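You operate a simulated robot arm through the tools that you are given. There is no shell and no other tool.

You are at the controls of a simulated robot arm. One attempt, no reset.

TASK
Bring the flux pot to the work block and flux both tube tops.
Fine: the pot stands within a hand of the block, upright; all round each top; brush back. Set down upright: yellow flux brush.
Where things are to end (x, y in the base frame): white flux pot within 4 cm of [42, 27].

Only the result counts: the job must be done as asked and must still hold three seconds after the hand-in. Knocking over, shifting, dropping, spilling or breaking anything else fails it.

THE ROBOT
A 6-joint arm with a two-finger parallel gripper, fixed in place. Base frame: the origin is on the floor under the middle of its stand, x ahead of it, y to its left, z up; the work surface is at about z = 80. Units: cm, rad, N and s.
With the tool pointing down near the work surface it reaches from about 26 to 64 cm from the base axis. Its first joint turns from -2.007 to 2.007 rad. Payload 3.43 kg.
The tool frame sits at the grasp point between the pads (the TCP): z along the fingers, y along the line on which they close. The tips reach 3.4 cm beyond it. Largest opening 12.8 cm; finger width 2.4, thickness 1.2; the body of the gripper, 4.8 by 13 cm, starts 9.6 cm behind the TCP.
Orientation is told as [roll, pitch, yaw] about the base's x, y, z axes, in that order, counted from this pose: with the fingers straight down and closing along the base's y, the tool's x points along the base's -x, its y along +y and its z along -z.

THE INTERFACE
- The arm moves only by the tool play_rows. Its argument "increments" is a list of rows, each a list of 7 numbers: the turn, a rotation vector about the tool's x, y, z in units of 4 degrees (1.0 is 4 degrees), then the shift along the tool's x, y, z in units of 25 mm (1.0 is 25 mm), then the finger opening in cm, from 0 to 12.8. In form: [[wx, wy, wz, x, y, z, hand], ...]. A call has 1 to 20 rows; each row shifts and turns the commanded pose from where the row before left it, along the tool's axes as they then stand. A call with a number of a shift or a turn outside -1 to 1 is refused whole. Rows are played at 5 a second. More than 5 cm and 0.15 rad between two rows, or a gripper value outside its range, and nothing of the call is played. Where a pose cannot be reached the arm comes as near as it can. A force on the tool above 40 N (or 10 N above the force at the start of the call, whichever is more), or a blocked arm, ends the call early, and 0.2 s more pass. Each finger travels about 15.3 cm/s and halts on what it meets, pressing with about 39 N; the grip force reading is that of the motor and also rises with nothing between the fingers. The clock runs only during rows and for 0.2 s after the last one: add rows that do not move to give the fingers time. It gives the time, the measured TCP pose, the force on the tool (base axes), the opening and the grip force at its end, in the units of the frame above (readings bear some noise), with the torque about the TCP (base axes, N m) and any sound that the robot's microphone picked up.
- Cameras (640 x 400 px; columns grow to the right, rows downward): "scene" is fixed at [5.82, -51.6, 144.83]; the picture's right is [0.74, -0.67, 0.00], its down [-0.25, -0.27, -0.93] and it looks along [0.63, 0.69, -0.37] (base axes); focal length 342 px, centre (320, 200). "wrist" rides on the gripper at [7.6, -1.1, -16] in the tool frame; the picture's right is [0.15, 0.99, 0.00], its down [-0.88, 0.13, -0.46] and it looks along [-0.45, 0.07, 0.89] (tool axes); focal length 234 px, centre (320, 200). There is no depth. A picture from a camera that has moved, and an enlarged one, comes with that camera's place and axes in the base frame and with its lens. The place of the scene camera against the robot may be out by one fixed shift of up to 2.5 cm in any direction.
- get_image(camera): a new picture of that camera. No time passes.
- move_column(by): slides the trunk up (or, below 0, down) by that many cm; the arm rides with it, the base frame stays. It gives what a move gives, with no picture.
- close_up(camera, box): a new picture of the part [left, top, right, bottom] of that camera's present view, enlarged. No time passes.
- sign_off(): hands the job in; it is judged then, once.

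Places have to be worked out from the pictures, the camera data and where the tool is seen. Open the gripper and draw the arm clear of the work before you hand the job in, unless the task says otherwise.

The tools are called after "Emit:" as a command line: name --pt "numbers of a row" for each row, then --argument value for the rest, lists and objects as JSON in quotes. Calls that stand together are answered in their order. play_rows: Moves the arm, as the interface text tells. Its arguments: {"type":"object","properties":{"increments":{"type":"array"}},"required":["increments"]} The other tools are called the same way: move_column (by) moves the trunk up or down; get_image (camera) takes a picture; close_up (camera, box) takes an enlarged picture of a part of a camera's view; sign_off () hands the job in.

At the start:

```text
time_s: 0.0
eef_pos: [38.23, 22.21, 125.43]
ee_rot: [0.0, -0.001, 0.0]
wrist_force: [0.1, 0.2, 0.2]
moment: [-0.02, -0.01, 0.0]
finger_gap: 12.8
grip_force: 0.0
trunk travel left (down, up): [-92.5, 6.5]
```

scene: 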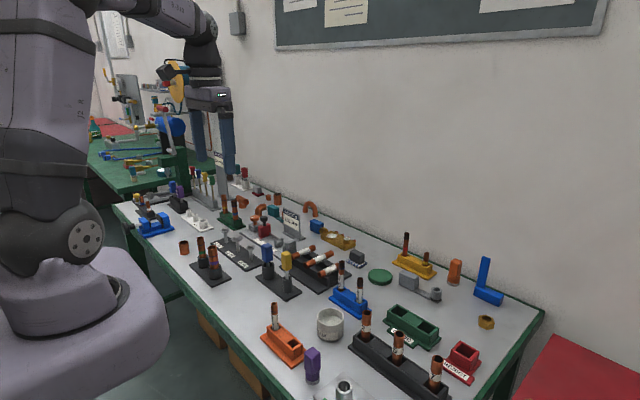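
wrist: 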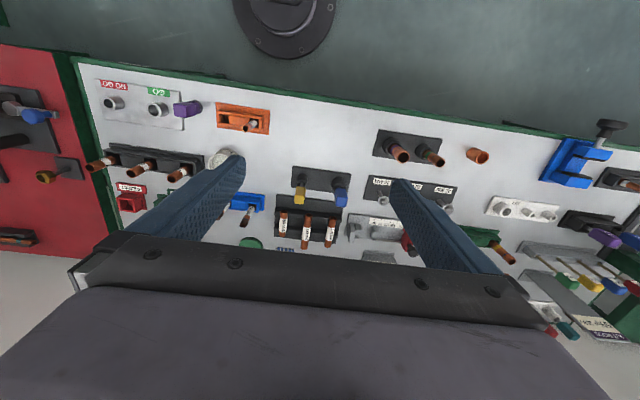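

I'll begin by looking at the bench in detail: the scene shows a crowded bench with blocks and tools, so I enlarge several parts before moving.

Emit:
close_up --camera "scene" --box '[120, 160, 280, 260]'

Emit:
close_up --camera "scene" --box '[230, 200, 390, 300]'

Emit:
close_up --camera "scene" --box '[240, 280, 400, 400]'

Emit:
close_up --camera "scene" --box '[340, 220, 540, 400]'

Emit:
close_up --camera "wrist" --box '[80, 60, 300, 260]'

Emit:
close_up --camera "wrist" --box '[260, 110, 460, 260]'

Emit:
close_up --camera "wrist" --box '[440, 110, 640, 350]'

```text
4.00 times, centred on (200, 210) of scene
camera zoom: at [5.82, -51.6, 144.83], right [0.74, -0.67, 0.0], down [-0.25, -0.27, -0.93], along [0.63, 0.69, -0.37], focal length 1370 px, centre (800, 160)
```

zoom: 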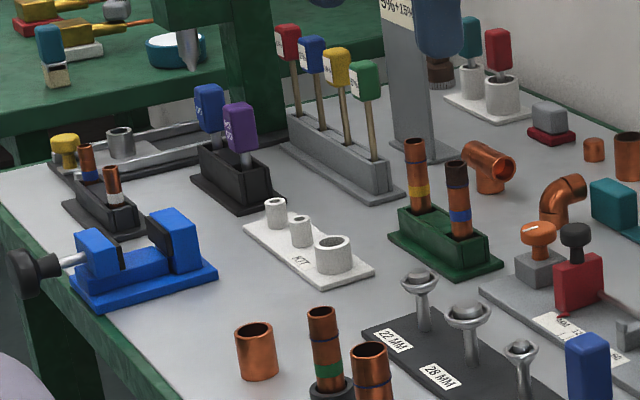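

```text
4.00 times, centred on (310, 250) of scene
camera zoom: at [5.82, -51.6, 144.83], right [0.74, -0.67, 0.0], down [-0.25, -0.27, -0.93], along [0.63, 0.69, -0.37], focal length 1370 px, centre (360, 0)
```

zoom: 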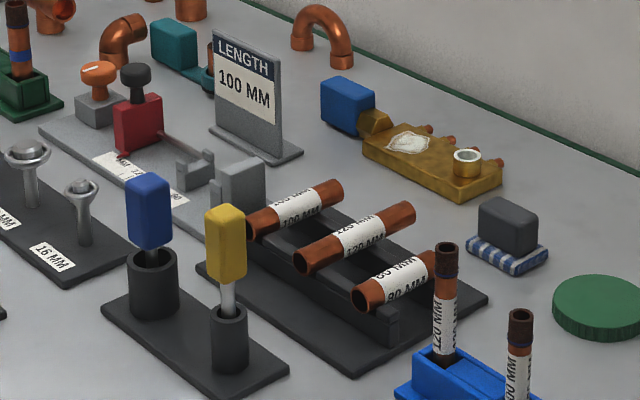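

```text
3.33 times, centred on (320, 340) of scene
camera zoom: at [5.82, -51.6, 144.83], right [0.74, -0.67, 0.0], down [-0.25, -0.27, -0.93], along [0.63, 0.69, -0.37], focal length 1142 px, centre (320, -267)
```

zoom: 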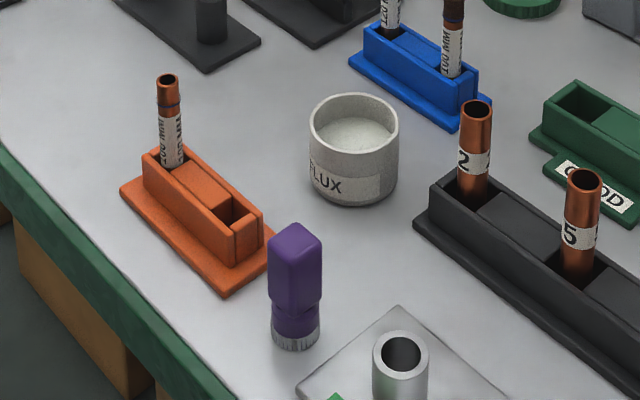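

```text
2.22 times, centred on (440, 310) of scene
camera zoom: at [5.82, -51.6, 144.83], right [0.74, -0.67, 0.0], down [-0.25, -0.27, -0.93], along [0.63, 0.69, -0.37], focal length 761 px, centre (53, -44)
```

zoom: 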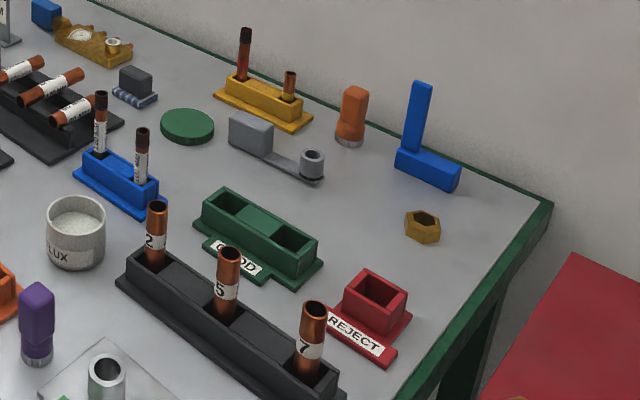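

```text
2.00 times, centred on (190, 160) of wrist
camera zoom: at [30.82, 21.13, 141.46], right [-0.15, 0.99, 0.0], down [0.88, 0.13, 0.46], along [0.45, 0.07, -0.89], focal length 468 px, centre (580, 280)
```

zoom: 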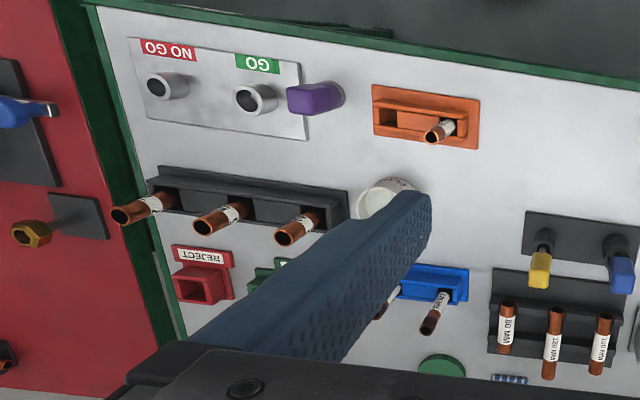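

```text
2.67 times, centred on (360, 185) of wrist
camera zoom: at [30.82, 21.13, 141.46], right [-0.15, 0.99, 0.0], down [0.88, 0.13, 0.46], along [0.45, 0.07, -0.89], focal length 624 px, centre (213, 240)
```

zoom: 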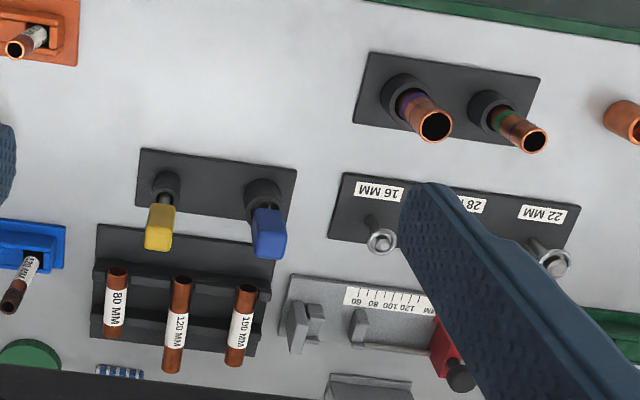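

```text
1.67 times, centred on (540, 230) of wrist
camera zoom: at [30.82, 21.13, 141.46], right [-0.15, 0.99, 0.0], down [0.88, 0.13, 0.46], along [0.45, 0.07, -0.89], focal length 390 px, centre (-47, 150)
```

zoom: 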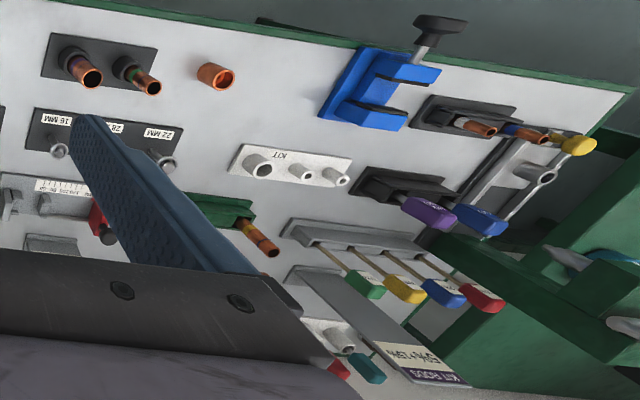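

The yellow-handled brush stands in the dark two-cup holder at about (55, 25), the pot at about (51, 0), and the dark block with the purple- and green-banded tubes at about (43, 47). I lower the arm to a nearer view of that block and the brush.

Emit:
play_rows --pt "0 0 0 0.364 0.569 0.907 12.8" --pt "0 0 0 0.364 0.569 0.907 12.8" --pt "0 0 0 0.364 0.569 0.907 12.8" --pt "0 0 0 0.364 0.569 0.907 12.8" --pt "0 0 0 0.364 0.569 0.907 12.8" --pt "0 0 0 0.364 0.569 0.907 12.8" --pt "0 0 0 0.364 0.569 0.907 12.8" --pt "0 0 0 0.364 0.569 0.907 12.8" --pt "0 0 0 0.364 0.569 0.907 12.8" --pt "0 0 0 0 0 0 12.8"

Emit:
get_image --camera "wrist"

Emit:
get_image --camera "scene"

```text
time_s: 2.2
eef_pos: [29.83, 35.07, 104.86]
ee_rot: [0.0, -0.001, 0.0]
wrist_force: [0.8, -0.3, 0.0]
moment: [0.01, 0.03, 0.04]
finger_gap: 12.8
grip_force: 0.0
trunk travel left (down, up): [-92.5, 6.5]
```

```text
taken
camera wrist: at [22.33, 33.82, 120.86], right [-0.15, 0.99, 0.0], down [0.88, 0.13, 0.46], along [0.45, 0.07, -0.89], focal length 234 px, centre (320, 200)
```

wrist: 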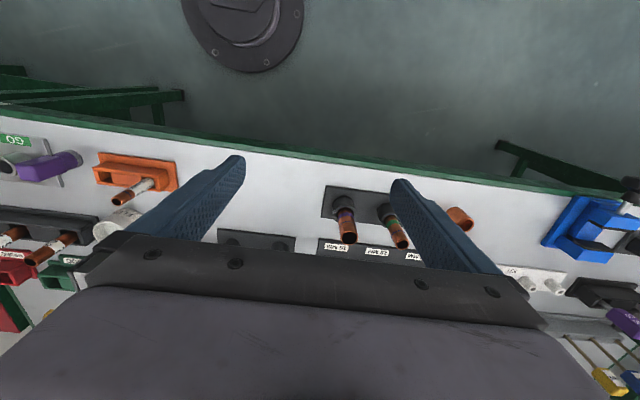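

```text
taken
```

scene: 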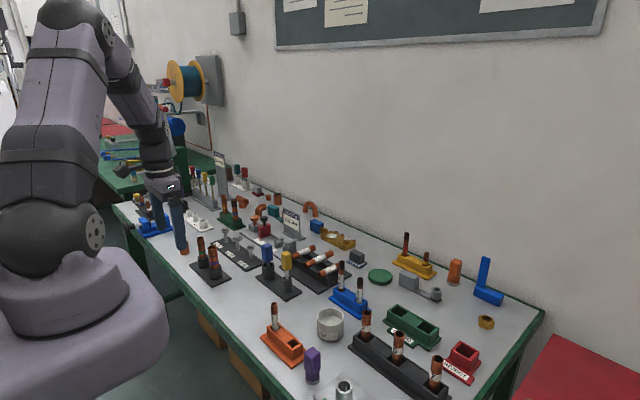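

The dark block with two banded tubes is now well visible; I enlarge it, the brush holder and the pot area.

Emit:
close_up --camera "wrist" --box '[300, 160, 500, 270]'

Emit:
close_up --camera "scene" --box '[180, 220, 310, 305]'

Emit:
close_up --camera "scene" --box '[250, 230, 310, 305]'

```text
3.20 times, centred on (400, 215) of wrist
camera zoom: at [22.33, 33.82, 120.86], right [-0.15, 0.99, 0.0], down [0.88, 0.13, 0.46], along [0.45, 0.07, -0.89], focal length 749 px, centre (64, 152)
```

zoom: 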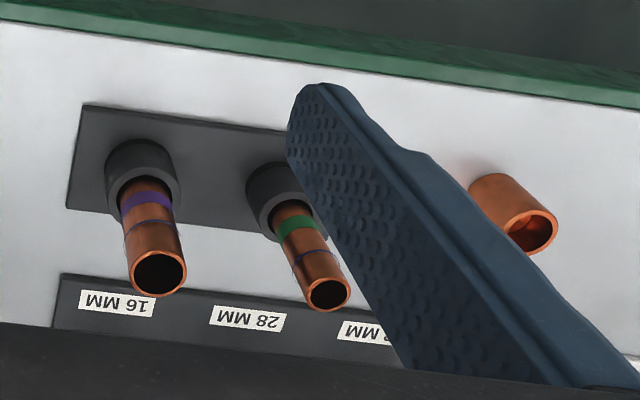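

```text
4.71 times, centred on (245, 262) of scene
camera zoom: at [5.82, -51.6, 144.83], right [0.74, -0.67, 0.0], down [-0.25, -0.27, -0.93], along [0.63, 0.69, -0.37], focal length 1612 px, centre (673, -94)
```

zoom: 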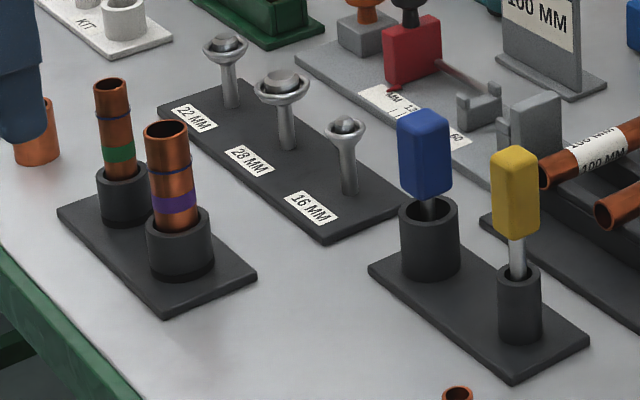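

```text
5.33 times, centred on (280, 268) of scene
camera zoom: at [5.82, -51.6, 144.83], right [0.74, -0.67, 0.0], down [-0.25, -0.27, -0.93], along [0.63, 0.69, -0.37], focal length 1826 px, centre (533, -160)
```

zoom: 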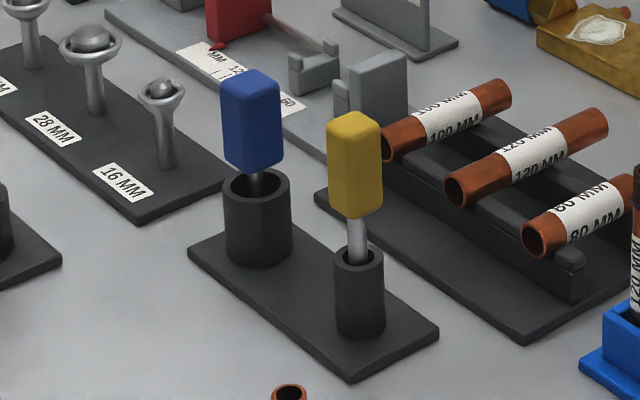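

Triangulating the two wrist views puts the tube tops at about (42.8, 41.5, 91.7) purple and (42.8, 50.1, 91.5) green. Next I go over the pot at z ≈ 105 to measure it and its neighbours.

Emit:
play_rows --pt "0 0 0 -0.528 -0.934 0 12.8" --pt "0 0 0 -0.528 -0.934 0 12.8" --pt "0 0 0 -0.528 -0.934 0 12.8" --pt "0 0 0 -0.528 -0.934 0 12.8" --pt "0 0 0 -0.528 -0.934 0 12.8" --pt "0 0 0 -0.528 -0.934 0 12.8" --pt "0 0 0 -0.528 -0.934 0 12.8" --pt "0 0 0 -0.528 -0.934 0 12.8" --pt "0 0 0 -0.528 -0.934 0 12.8" --pt "0 0 0 -0.528 -0.934 0 12.8" --pt "0 0 0 -0.528 -0.934 0 12.8" --pt "0 0 0 -0.528 -0.934 0 12.8" --pt "0 0 0 -0.528 -0.934 0 12.8" --pt "0 0 0 -0.528 -0.934 0 12.8" --pt "0 0 0 -0.528 -0.934 0 12.8" --pt "0 0 0 0 0 0 12.8"

Emit:
get_image --camera "wrist"

Emit:
get_image --camera "scene"

```text
time_s: 5.6
eef_pos: [49.9, -0.21, 105.28]
ee_rot: [0.0, -0.001, 0.0]
wrist_force: [0.0, 0.7, 0.3]
moment: [0.01, 0.0, 0.0]
finger_gap: 12.81
grip_force: 0.1
trunk travel left (down, up): [-92.5, 6.5]
```

```text
taken
camera wrist: at [42.41, -1.35, 121.18], right [-0.15, 0.99, 0.0], down [0.88, 0.13, 0.46], along [0.45, 0.07, -0.89], focal length 234 px, centre (320, 200)
```

wrist: 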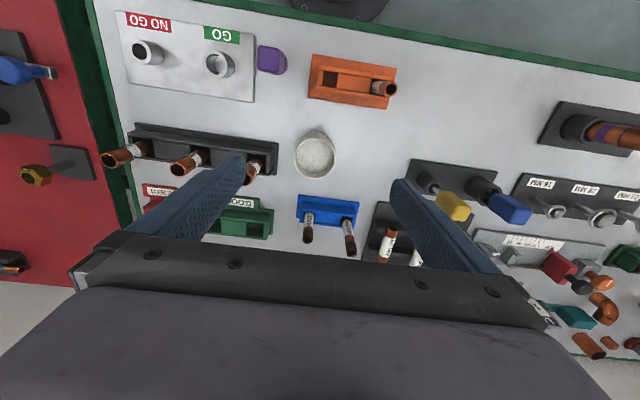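

```text
taken
```

scene: 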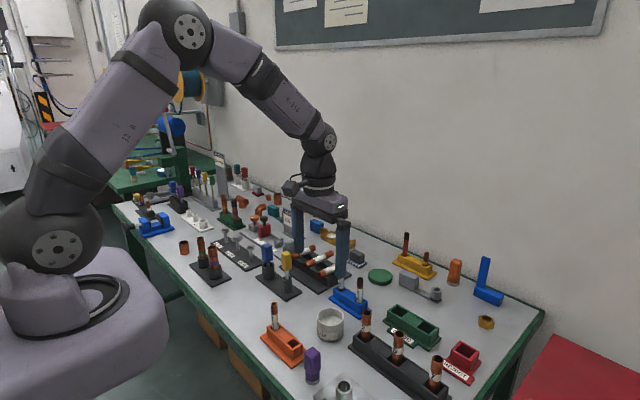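

Both views agree with the pot under the gripper. I enlarge the pot region to measure it.

Emit:
close_up --camera "wrist" --box '[240, 100, 400, 200]'

Emit:
close_up --camera "wrist" --box '[100, 110, 340, 260]'

Emit:
close_up --camera "wrist" --box '[360, 90, 640, 270]'

Emit:
close_up --camera "scene" --box '[250, 280, 390, 390]'

```text
4.00 times, centred on (320, 150) of wrist
camera zoom: at [42.41, -1.35, 121.18], right [-0.15, 0.99, 0.0], down [0.88, 0.13, 0.46], along [0.45, 0.07, -0.89], focal length 937 px, centre (320, 400)
```

zoom: 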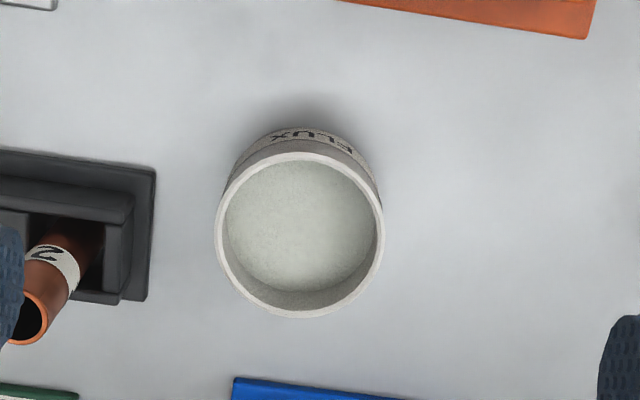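

```text
2.67 times, centred on (220, 185) of wrist
camera zoom: at [42.41, -1.35, 121.18], right [-0.15, 0.99, 0.0], down [0.88, 0.13, 0.46], along [0.45, 0.07, -0.89], focal length 624 px, centre (587, 240)
```

zoom: 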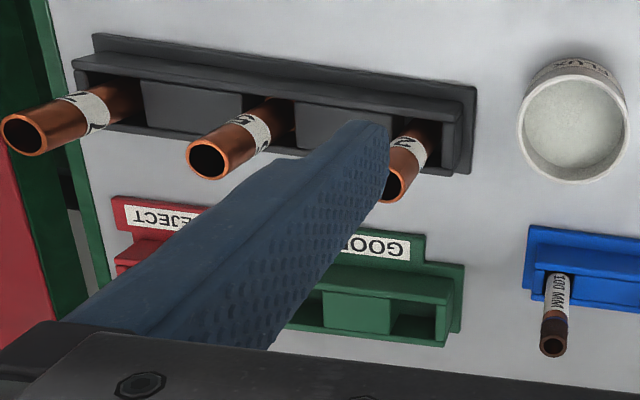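

```text
2.22 times, centred on (500, 180) of wrist
camera zoom: at [42.41, -1.35, 121.18], right [-0.15, 0.99, 0.0], down [0.88, 0.13, 0.46], along [0.45, 0.07, -0.89], focal length 520 px, centre (-80, 244)
```

zoom: 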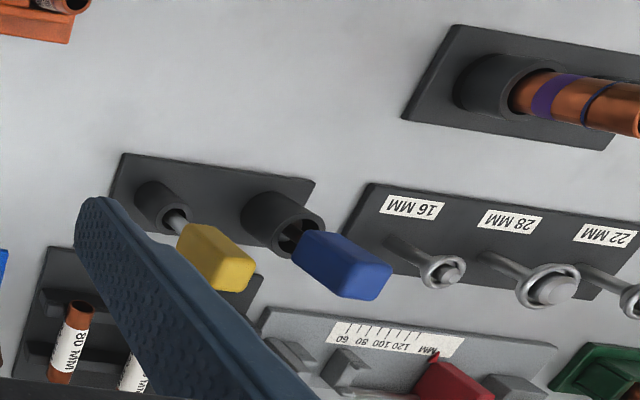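

```text
3.64 times, centred on (320, 335) of scene
camera zoom: at [5.82, -51.6, 144.83], right [0.74, -0.67, 0.0], down [-0.25, -0.27, -0.93], along [0.63, 0.69, -0.37], focal length 1245 px, centre (320, -291)
```

zoom: 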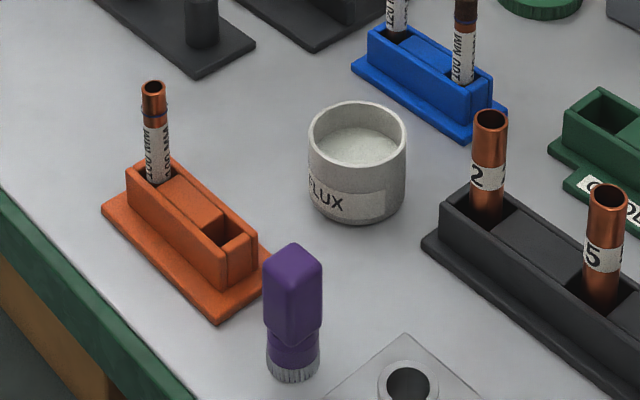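

The pot measures about 6.6 cm across with its rim near z = 86, centred at about (53.4, -0.4); the black block's plate edge is near y = -6.8, so I narrow the fingers to 8.4 cm and go down halfway to check alignment.

Emit:
play_rows --pt "0 0 0 -0.28 -0.016 0.8 8.4" --pt "0 0 0 -0.28 -0.016 0.8 8.4" --pt "0 0 0 -0.28 -0.016 0.8 8.4" --pt "0 0 0 -0.28 -0.016 0.8 8.4" --pt "0 0 0 -0.28 -0.016 0.8 8.4" --pt "0 0 0 0 0 0 8.4"

Emit:
get_image --camera "wrist"

Emit:
get_image --camera "scene"

```text
time_s: 7.0
eef_pos: [53.22, -0.16, 94.96]
ee_rot: [0.0, -0.001, 0.0]
wrist_force: [-0.7, 0.3, 0.7]
moment: [0.02, -0.02, 0.04]
finger_gap: 8.38
grip_force: 0.1
trunk travel left (down, up): [-92.5, 6.5]
```

```text
taken
camera wrist: at [45.84, -1.36, 110.97], right [-0.15, 0.99, 0.0], down [0.88, 0.13, 0.46], along [0.45, 0.07, -0.89], focal length 234 px, centre (320, 200)
```

wrist: 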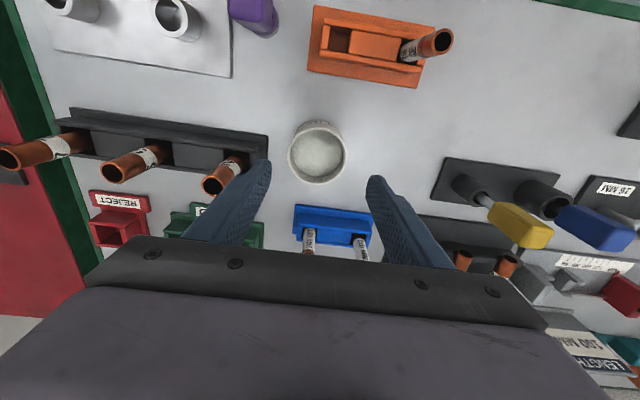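

```text
taken
```

scene: 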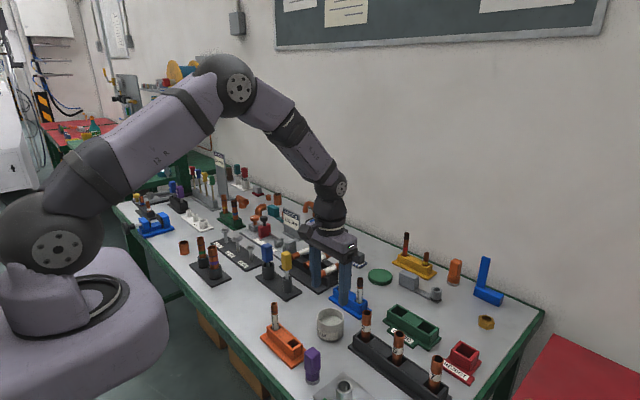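

I enlarge the pot between the fingers to refine its centre before the last descent.

Emit:
close_up --camera "wrist" --box '[220, 100, 420, 225]'

Emit:
close_up --camera "wrist" --box '[420, 140, 640, 280]'

```text
3.20 times, centred on (320, 162) of wrist
camera zoom: at [45.84, -1.36, 110.97], right [-0.15, 0.99, 0.0], down [0.88, 0.13, 0.46], along [0.45, 0.07, -0.89], focal length 749 px, centre (320, 320)
```

zoom: 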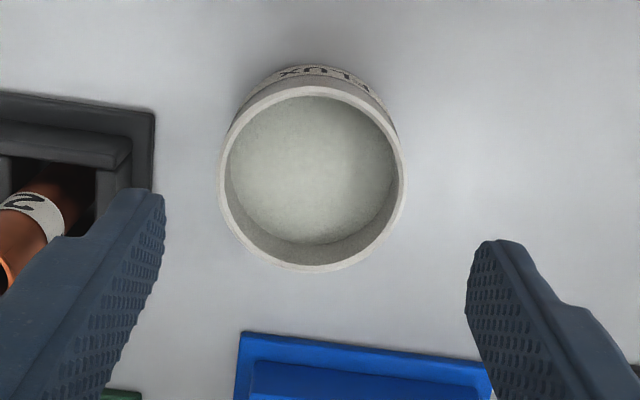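

```text
2.86 times, centred on (530, 210) of wrist
camera zoom: at [45.84, -1.36, 110.97], right [-0.15, 0.99, 0.0], down [0.88, 0.13, 0.46], along [0.45, 0.07, -0.89], focal length 669 px, centre (-280, 171)
```

zoom: 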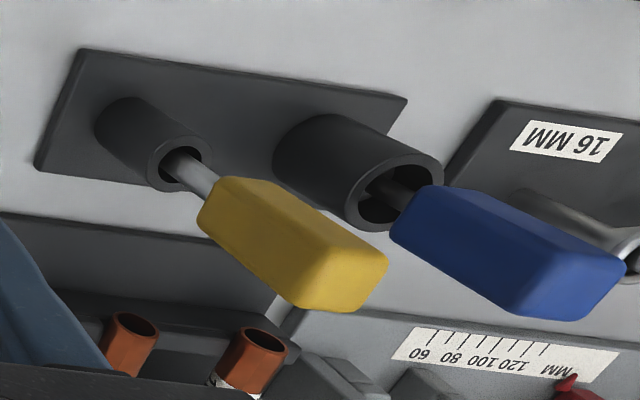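

The pot centre refines to about (53.2, -0.45) and the fingers straddle it with clearance to the black plate (edge y ≈ -6.9). I descend to TCP z ≈ 84.3, keeping the fingers open.

Emit:
play_rows --pt "0 0 0 0 -0.03 0.85 8.4" --pt "0 0 0 0 -0.03 0.85 8.4" --pt "0 0 0 0 -0.03 0.85 8.4" --pt "0 0 0 0 -0.03 0.85 8.4" --pt "0 0 0 0 0 0.5 8.4" --pt "0 0 0 0 0 0.36 8.4" --pt "0 0 0 0 0 0 8.4"

Emit:
get_image --camera "wrist"

Emit:
close_up --camera "scene" --box '[270, 220, 400, 370]'

```text
time_s: 8.6
eef_pos: [53.42, -0.65, 84.41]
ee_rot: [0.0, 0.001, 0.0]
wrist_force: [-0.1, -0.2, 0.7]
moment: [-0.03, 0.03, -0.01]
finger_gap: 8.4
grip_force: 0.0
trunk travel left (down, up): [-92.5, 6.5]
```

```text
taken
camera wrist: at [46.03, -1.73, 100.39], right [-0.15, 0.99, 0.0], down [0.88, 0.13, 0.46], along [0.45, 0.07, -0.89], focal length 234 px, centre (320, 200)
```

wrist: 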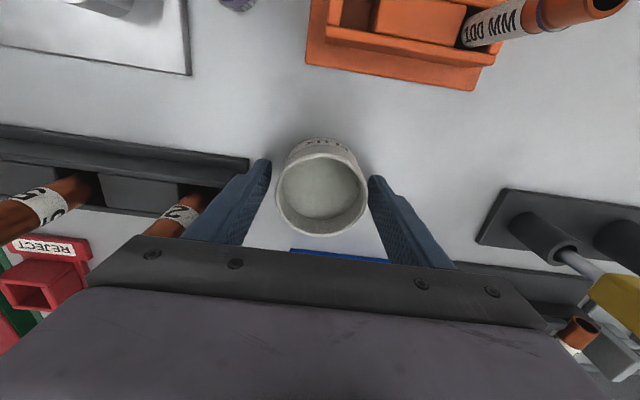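

```text
2.67 times, centred on (335, 295) of scene
camera zoom: at [5.82, -51.6, 144.83], right [0.74, -0.67, 0.0], down [-0.25, -0.27, -0.93], along [0.63, 0.69, -0.37], focal length 913 px, centre (280, -53)
```

zoom: 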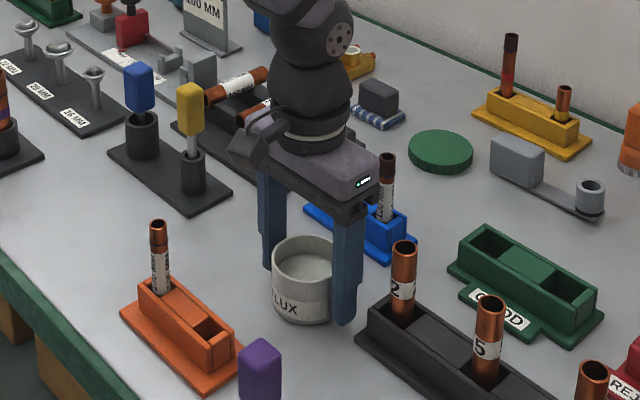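

The pot is centred between the fingers, about 0.4 cm short in x. I shift slightly and close on it.

Emit:
play_rows --pt "0 0 0 0.16 0.04 0 8.4" --pt "0 0 0 0 0 0 7.2" --pt "0 0 0 0 0 0 6.2" --pt "0 0 0 0 0 0 5.4" --pt "0 0 0 0 0 0 5.4" --pt "0 0 0 0 0 0 5.4"

Emit:
get_image --camera "wrist"

```text
time_s: 10.0
eef_pos: [53.1, -0.34, 84.27]
ee_rot: [0.001, 0.001, 0.001]
wrist_force: [0.4, -0.4, 1.2]
moment: [0.05, 0.03, 0.0]
finger_gap: 6.71
grip_force: 39.0
trunk travel left (down, up): [-92.5, 6.5]
```

```text
taken
camera wrist: at [45.64, -1.6, 100.47], right [-0.15, 0.99, 0.0], down [0.88, 0.13, 0.46], along [0.45, 0.07, -0.89], focal length 234 px, centre (320, 200)
```

wrist: 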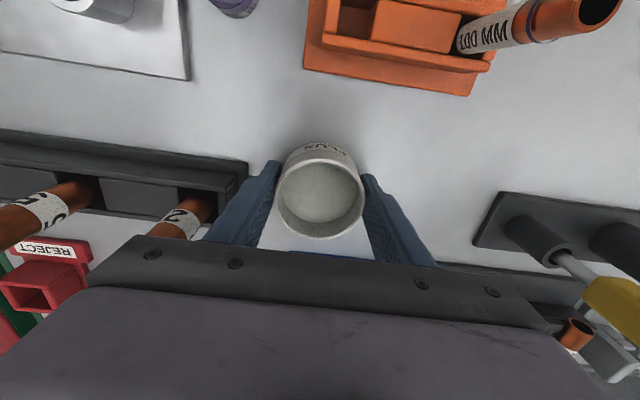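

Grip holds at 6.7 cm with 39 N. I lift the pot straight up about 18 cm with a gentle start.

Emit:
play_rows --pt "0 0 0 0 0 -0.2 5.4" --pt "0 0 0 0 0 -0.4 5.4" --pt "0 0 0 0 0 -0.6 5.4" --pt "0 0 0 0 0 -0.7 5.4" --pt "0 0 0 0 0 -0.8 5.4" --pt "0 0 0 0 0 -0.8 5.4" --pt "0 0 0 0 0 -0.8 5.4" --pt "0 0 0 0 0 -0.8 5.4" --pt "0 0 0 0 0 -0.7 5.4" --pt "0 0 0 0 0 -0.6 5.4" --pt "0 0 0 0 0 -0.4 5.4" --pt "0 0 0 0 0 -0.2 5.4" --pt "0 0 0 0 0 0 5.4"

Emit:
get_image --camera "scene"

Emit:
get_image --camera "wrist"

```text
time_s: 12.8
eef_pos: [53.0, -0.46, 102.04]
ee_rot: [0.0, 0.001, 0.001]
wrist_force: [-0.9, -0.5, -1.5]
moment: [0.0, 0.01, -0.01]
finger_gap: 6.69
grip_force: 38.9
trunk travel left (down, up): [-92.5, 6.5]
```

```text
taken
```

scene: 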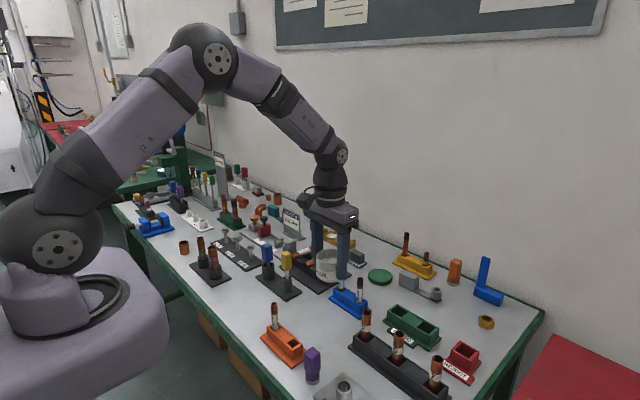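

```text
taken
camera wrist: at [45.57, -1.63, 117.98], right [-0.15, 0.99, 0.0], down [0.88, 0.13, 0.46], along [0.45, 0.07, -0.89], focal length 234 px, centre (320, 200)
```

wrist: 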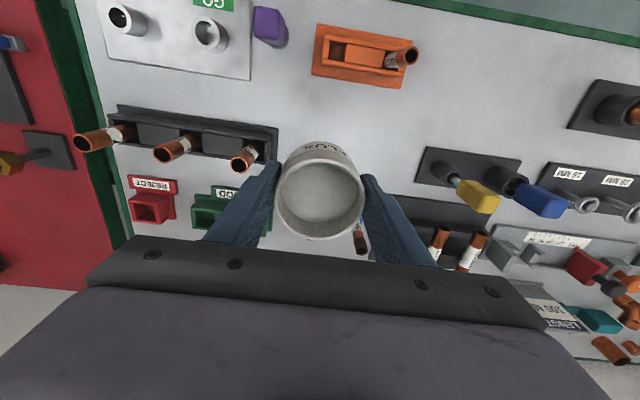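

The pot is up and level. I carry it over to (42, 27) at this height, clear of the orange block and brush holder.

Emit:
play_rows --pt "0 0 0 0.11 0.279 0 5.4" --pt "0 0 0 0.22 0.558 0 5.4" --pt "0 0 0 0.366 0.93 0 5.4" --pt "0 0 0 0.366 0.93 0 5.4" --pt "0 0 0 0.366 0.93 0 5.4" --pt "0 0 0 0.366 0.93 0 5.4" --pt "0 0 0 0.366 0.93 0 5.4" --pt "0 0 0 0.366 0.93 0 5.4" --pt "0 0 0 0.366 0.93 0 5.4" --pt "0 0 0 0.366 0.93 0 5.4" --pt "0 0 0 0.366 0.93 0 5.4" --pt "0 0 0 0.366 0.93 0 5.4" --pt "0 0 0 0.22 0.558 0 5.4" --pt "0 0 0 0.11 0.279 0 5.4" --pt "0 0 0 0 0 0 5.4"

Emit:
get_image --camera "wrist"

Emit:
get_image --camera "scene"

```text
time_s: 16.0
eef_pos: [42.25, 26.96, 101.74]
ee_rot: [-0.002, 0.001, 0.001]
wrist_force: [0.0, 0.5, -2.2]
moment: [0.02, 0.02, 0.02]
finger_gap: 6.7
grip_force: 39.3
trunk travel left (down, up): [-92.5, 6.5]
```

```text
taken
camera wrist: at [34.76, 25.81, 117.78], right [-0.15, 0.99, 0.0], down [0.88, 0.13, 0.46], along [0.45, 0.07, -0.89], focal length 234 px, centre (320, 200)
```

wrist: 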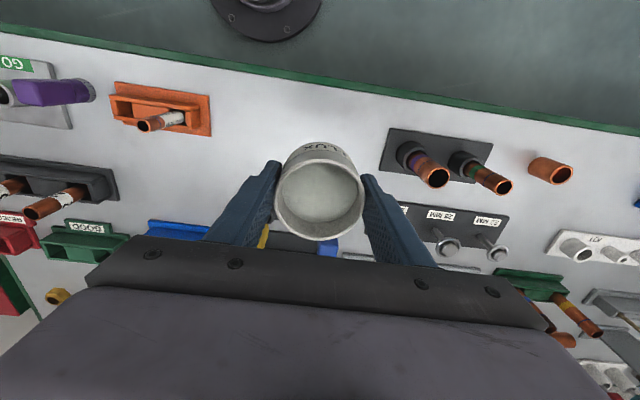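

```text
taken
```

scene: 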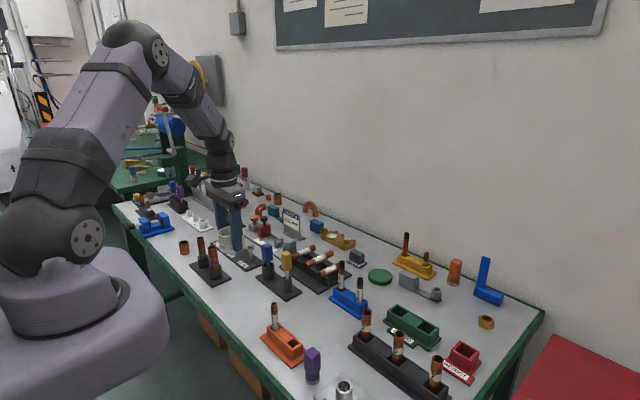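

The spot under the pot is bare bench. I lower the pot slowly to the surface.

Emit:
play_rows --pt "0 0 0 0 0 0.3 5.4" --pt "0 0 0 0 0 0.6 5.4" --pt "0 0 0 0 0 0.8 5.4" --pt "0 0 0 0 0 0.8 5.4" --pt "0 0 0 0 0 0.8 5.4" --pt "0 0 0 0 0 0.8 5.4" --pt "0 0 0 0 0 0.8 5.4" --pt "0 0 0 0 0 0.7 5.4" --pt "0 0 0 0 0 0.6 5.4" --pt "0 0 0 0 0 0.4 5.4" --pt "0 0 0 0 0 0.2 5.4" --pt "0 0 0 0 0 0 5.4" --pt "0 0 0 0 0 0 5.4"

Emit:
get_image --camera "wrist"

Emit:
close_up --camera "scene" --box '[180, 180, 320, 310]'

```text
time_s: 18.8
eef_pos: [42.11, 26.83, 84.73]
ee_rot: [0.0, 0.0, 0.002]
wrist_force: [0.2, 0.2, -1.2]
moment: [0.01, 0.01, 0.02]
finger_gap: 6.71
grip_force: 39.3
trunk travel left (down, up): [-92.5, 6.5]
```

```text
taken
camera wrist: at [34.71, 25.65, 100.82], right [-0.15, 0.99, 0.0], down [0.88, 0.13, 0.46], along [0.45, 0.07, -0.89], focal length 234 px, centre (320, 200)
```

wrist: 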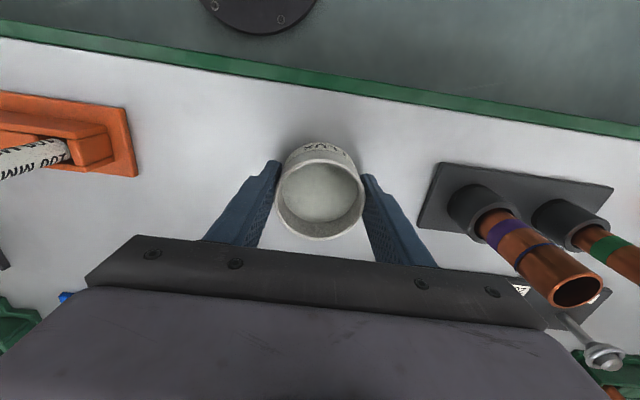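

```text
3.08 times, centred on (250, 245) of scene
camera zoom: at [5.82, -51.6, 144.83], right [0.74, -0.67, 0.0], down [-0.25, -0.27, -0.93], along [0.63, 0.69, -0.37], focal length 1054 px, centre (535, 62)
```

zoom: 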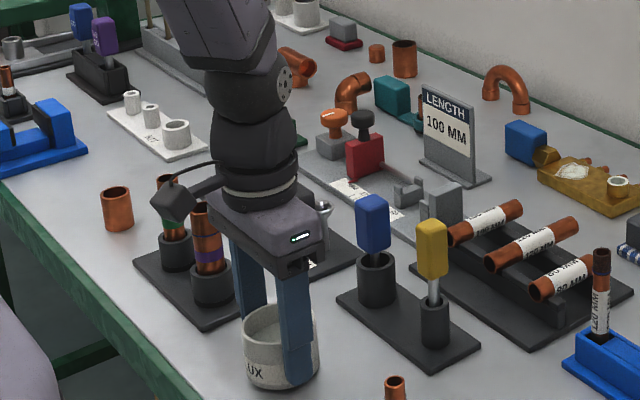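

It is a few millimetres above the bench. I lower in small steps until the force shows contact.

Emit:
play_rows --pt "0 0 0 0 0 0.05 5.4" --pt "0 0 0 0 0 0.05 5.4" --pt "0 0 0 0 0 0.05 5.4" --pt "0 0 0 0 0 0 5.4"

```text
time_s: 19.8
eef_pos: [42.19, 26.99, 84.44]
ee_rot: [0.002, 0.001, -0.001]
wrist_force: [-1.2, -0.1, 1.1]
moment: [0.15, 0.04, 0.04]
finger_gap: 6.7
grip_force: 39.0
trunk travel left (down, up): [-92.5, 6.5]
```

The force has gone from about -2 to +1 N, so the pot just touches. One more small step, then release by opening slowly to 8.4.

Emit:
play_rows --pt "0 0 0 0 0 0.04 5.4" --pt "0 0 0 0 0 0 5.4" --pt "0 0 0 0 0 0 5.4"

```text
time_s: 20.6
eef_pos: [42.02, 26.91, 84.48]
ee_rot: [0.003, -0.003, 0.0]
wrist_force: [-1.3, 0.3, 11.9]
moment: [0.35, 0.09, 0.02]
finger_gap: 6.71
grip_force: 39.2
trunk travel left (down, up): [-92.5, 6.5]
```

The pot rests firmly on the bench (about 12 N). I back off a hair and open the fingers.

Emit:
play_rows --pt "0 0 0 0 0 -0.03 6.5" --pt "0 0 0 0 0 0 7.0" --pt "0 0 0 0 0 0 7.6" --pt "0 0 0 0 0 0 8.4" --pt "0 0 0 0 0 0 8.6" --pt "0 0 0 0 0 0 8.6"

Emit:
get_image --camera "wrist"

```text
time_s: 22.0
eef_pos: [42.17, 26.95, 84.59]
ee_rot: [0.0, 0.0, -0.001]
wrist_force: [-0.3, 0.6, 0.1]
moment: [-0.02, -0.03, -0.02]
finger_gap: 8.57
grip_force: 0.0
trunk travel left (down, up): [-92.5, 6.5]
```

```text
taken
camera wrist: at [34.67, 25.81, 100.47], right [-0.15, 0.99, 0.0], down [0.88, 0.13, 0.46], along [0.45, 0.07, -0.89], focal length 234 px, centre (320, 200)
```

wrist: 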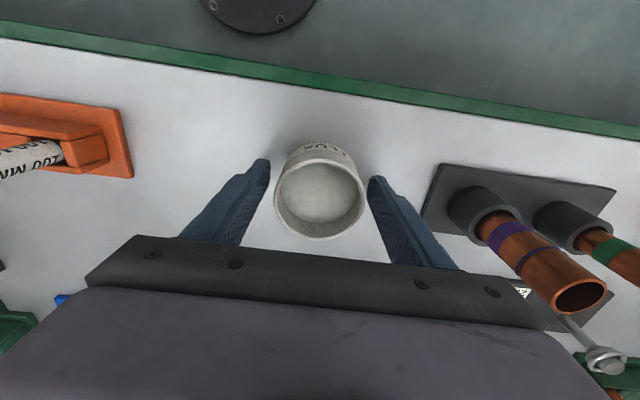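

The pot is free and upright at about (42, 27). I rise straight up, then move toward the brush holder for a good look.

Emit:
play_rows --pt "0 0 0 0 0 -0.3 8.6" --pt "0 0 0 0 0 -0.6 8.6" --pt "0 0 0 0 0 -0.9 8.6" --pt "0 0 0 0 0 -0.9 8.6" --pt "0 0 0 0 0 -0.9 8.6" --pt "0 0 0 0 0 -0.9 8.6" --pt "0 0 0 0 0 -0.9 8.6" --pt "0 0 0 0 0 -0.9 8.6" --pt "0 0 0 0 0 -0.9 8.6" --pt "0 0 0 0 0 -0.9 8.6" --pt "0 0 0 -0.9 -0.7 0 8.6" --pt "0 0 0 -0.9 -0.7 0 8.6" --pt "0 0 0 -0.9 -0.7 0 8.6" --pt "0 0 0 -0.9 -0.7 0 8.6" --pt "0 0 0 -0.8 -0.7 0 8.6" --pt "0 0 0 0 0 0 8.6"

Emit:
get_image --camera "wrist"

Emit:
get_image --camera "scene"

```text
time_s: 25.4
eef_pos: [52.97, 18.05, 105.0]
ee_rot: [-0.001, 0.001, 0.001]
wrist_force: [0.0, 1.0, -0.4]
moment: [0.01, -0.01, 0.0]
finger_gap: 8.63
grip_force: 0.0
trunk travel left (down, up): [-92.5, 6.5]
```

```text
taken
camera wrist: at [45.64, 16.91, 120.99], right [-0.15, 0.99, 0.0], down [0.88, 0.13, 0.46], along [0.45, 0.07, -0.89], focal length 234 px, centre (320, 200)
```

wrist: 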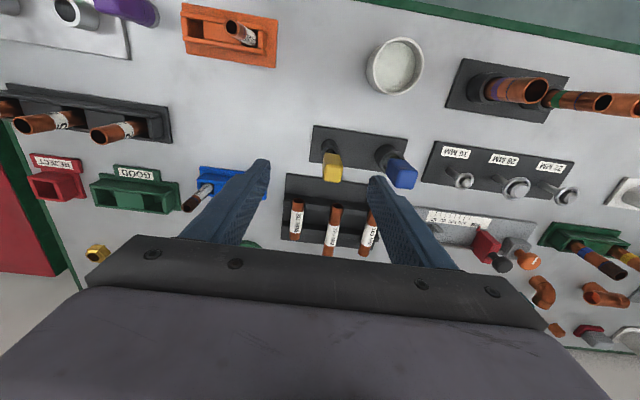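

```text
taken
```

scene: 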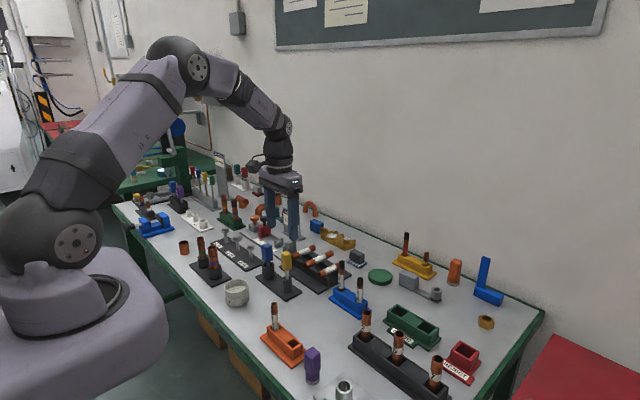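

The pot stands upright at its new place. I enlarge the brush holder and pot in this view.

Emit:
close_up --camera "wrist" --box '[290, 110, 430, 200]'

Emit:
close_up --camera "wrist" --box '[350, 20, 650, 130]'

Emit:
close_up --camera "scene" --box '[180, 220, 310, 310]'

```text
4.44 times, centred on (360, 155) of wrist
camera zoom: at [45.64, 16.91, 120.99], right [-0.15, 0.99, 0.0], down [0.88, 0.13, 0.46], along [0.45, 0.07, -0.89], focal length 1041 px, centre (142, 400)
```

zoom: 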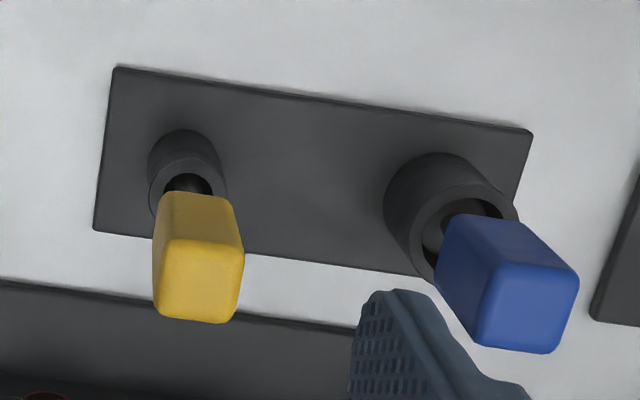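

```text
refused: 650 is not a number from 0 to 640
```

```text
4.44 times, centred on (245, 265) of scene
camera zoom: at [5.82, -51.6, 144.83], right [0.74, -0.67, 0.0], down [-0.25, -0.27, -0.93], along [0.63, 0.69, -0.37], focal length 1522 px, centre (653, -89)
```

zoom: 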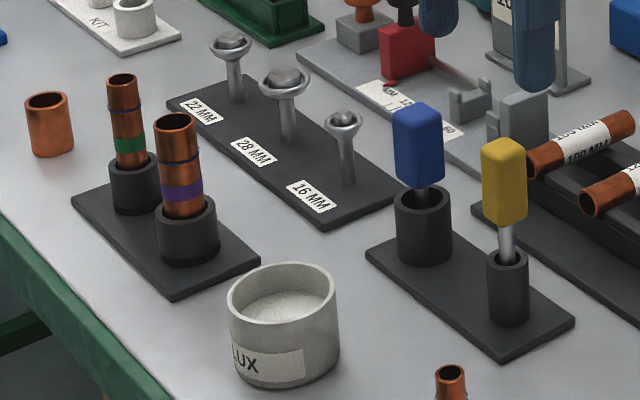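

The brush handle stands at about (55.5, 20.0), roughly 2.1 cm square, from z ≈ 88.3 to 93.8, aligned with the base axes; cup rim near 85.5. I place the gripper over it with a 5 cm opening and come down to z ≈ 98 to check.

Emit:
play_rows --pt "0 0 0 -0.5 0.4 0 6.0" --pt "0 0 0 -0.5 0.4 0 5.0" --pt "0 0 0 0 0 0.7 5.0" --pt "0 0 0 0 0 0.7 5.0" --pt "0 0 0 0 0 0.7 5.0" --pt "0 0 0 0 0 0.7 5.0" --pt "0 0 0 0 0 0 5.0"

Emit:
get_image --camera "wrist"

Emit:
close_up --camera "wrist" --box '[240, 120, 400, 240]'

Emit:
close_up --camera "scene" --box '[220, 180, 340, 310]'

```text
time_s: 27.0
eef_pos: [55.61, 19.99, 97.93]
ee_rot: [0.0, 0.0, -0.001]
wrist_force: [-0.4, -0.9, -1.0]
moment: [-0.02, 0.01, -0.04]
finger_gap: 5.01
grip_force: 0.1
trunk travel left (down, up): [-92.5, 6.5]
```

```text
taken
camera wrist: at [48.14, 18.91, 113.84], right [-0.15, 0.99, 0.0], down [0.88, 0.13, 0.46], along [0.45, 0.07, -0.89], focal length 234 px, centre (320, 200)
```

wrist: 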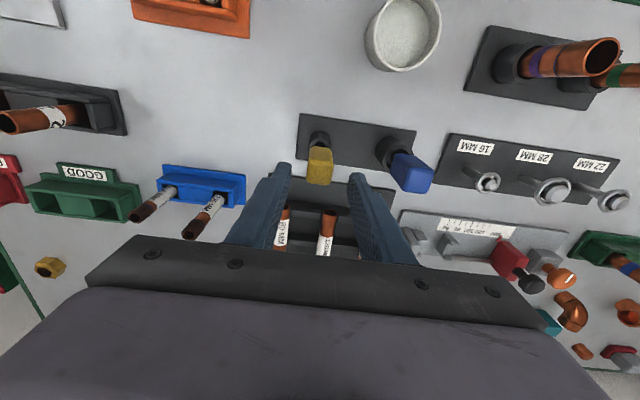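

```text
3.33 times, centred on (320, 180) of wrist
camera zoom: at [48.14, 18.91, 113.84], right [-0.15, 0.99, 0.0], down [0.88, 0.13, 0.46], along [0.45, 0.07, -0.89], focal length 781 px, centre (320, 267)
```

zoom: 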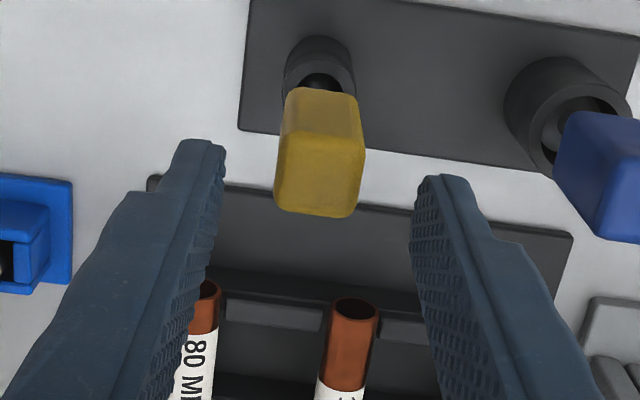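

```text
3.08 times, centred on (280, 245) of scene
camera zoom: at [5.82, -51.6, 144.83], right [0.74, -0.67, 0.0], down [-0.25, -0.27, -0.93], along [0.63, 0.69, -0.37], focal length 1054 px, centre (443, 62)
```

zoom: 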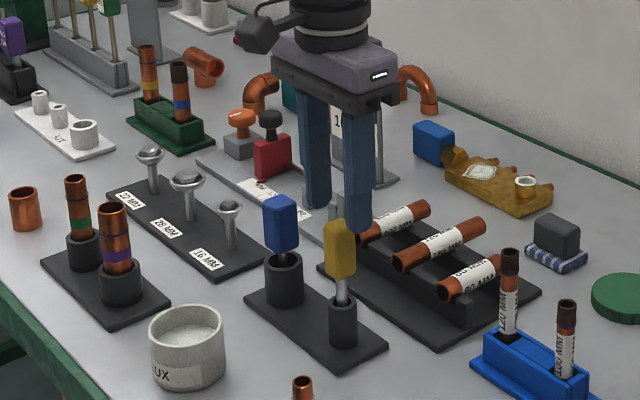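

The handle lies centred between the fingertips, matching the TCP (55.6, 20.0). I descend to z ≈ 91.4 with the fingers open.

Emit:
play_rows --pt "0 0 0 0 0 0.5 5.0" --pt "0 0 0 0 0 0.6 5.0" --pt "0 0 0 0 0 0.6 5.0" --pt "0 0 0 0 0 0.5 5.0" --pt "0 0 0 0 0 0.4 5.0" --pt "0 0 0 0 0 0 5.0"

Emit:
close_up --camera "wrist" --box '[240, 120, 400, 270]'

Emit:
close_up --camera "scene" --box '[230, 200, 330, 310]'

```text
time_s: 28.4
eef_pos: [55.58, 20.26, 91.44]
ee_rot: [0.0, -0.001, 0.0]
wrist_force: [0.0, 0.5, -0.3]
moment: [-0.02, 0.03, -0.01]
finger_gap: 4.99
grip_force: 0.1
trunk travel left (down, up): [-92.5, 6.5]
```

```text
2.67 times, centred on (320, 195) of wrist
camera zoom: at [48.13, 19.15, 107.41], right [-0.15, 0.99, 0.0], down [0.88, 0.13, 0.46], along [0.45, 0.07, -0.89], focal length 624 px, centre (320, 213)
```

zoom: 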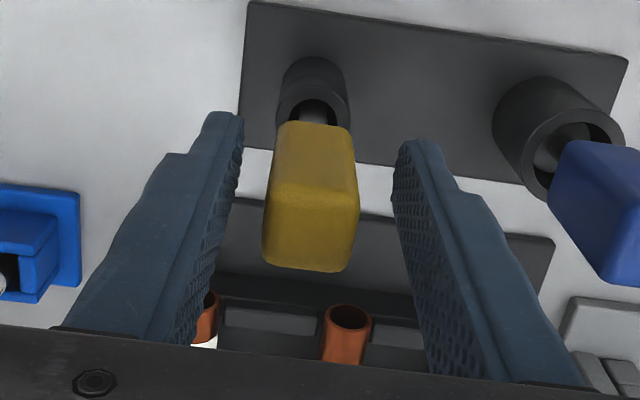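

```text
3.64 times, centred on (280, 255) of scene
camera zoom: at [5.82, -51.6, 144.83], right [0.74, -0.67, 0.0], down [-0.25, -0.27, -0.93], along [0.63, 0.69, -0.37], focal length 1245 px, centre (466, 0)
```

zoom: 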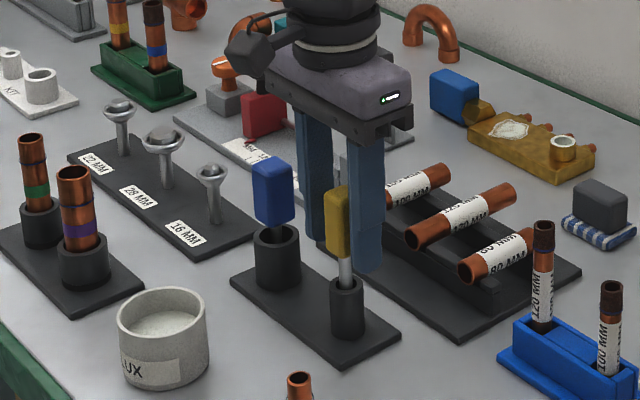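

The handle is between the pads. I close gently on it.

Emit:
play_rows --pt "0 0 0 0 -0.03 0 4.0" --pt "0 0 0 0 0 0 3.0" --pt "0 0 0 0 0 0 2.5" --pt "0 0 0 0 0 0 2.1" --pt "0 0 0 0 0 0 1.7" --pt "0 0 0 0 0 0 1.4" --pt "0 0 0 0 0 0 1.4"

Emit:
close_up --camera "wrist" --box '[240, 120, 400, 270]'

Emit:
close_up --camera "scene" --box '[230, 200, 330, 310]'

```text
time_s: 30.0
eef_pos: [55.56, 20.26, 91.42]
ee_rot: [0.0, -0.001, -0.001]
wrist_force: [-0.5, -0.2, 0.4]
moment: [-0.01, 0.0, -0.02]
finger_gap: 2.32
grip_force: 38.9
trunk travel left (down, up): [-92.5, 6.5]
```

```text
2.67 times, centred on (320, 195) of wrist
camera zoom: at [48.15, 19.05, 107.33], right [-0.15, 0.99, 0.0], down [0.88, 0.13, 0.46], along [0.45, 0.07, -0.89], focal length 624 px, centre (320, 213)
```

zoom: 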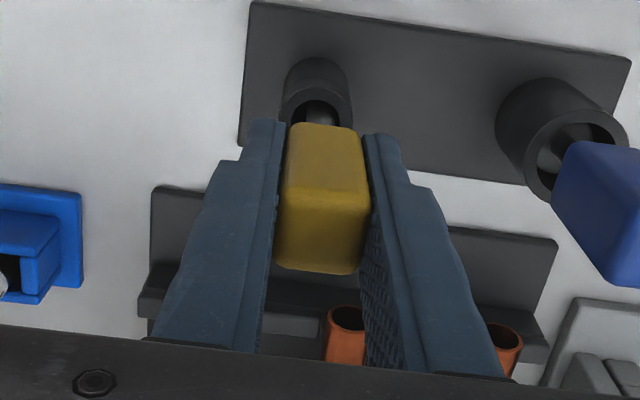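

```text
3.64 times, centred on (280, 255) of scene
camera zoom: at [5.82, -51.6, 144.83], right [0.74, -0.67, 0.0], down [-0.25, -0.27, -0.93], along [0.63, 0.69, -0.37], focal length 1245 px, centre (466, 0)
```

zoom: 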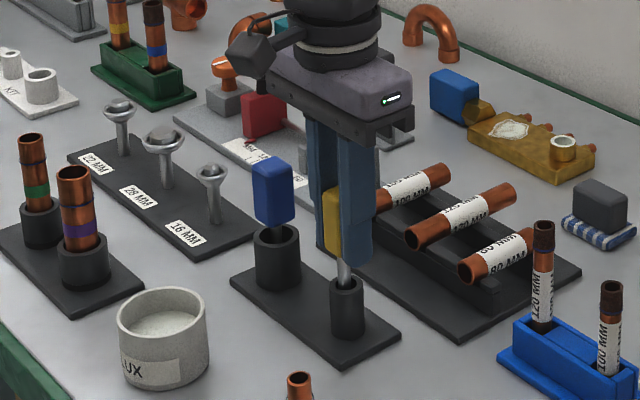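

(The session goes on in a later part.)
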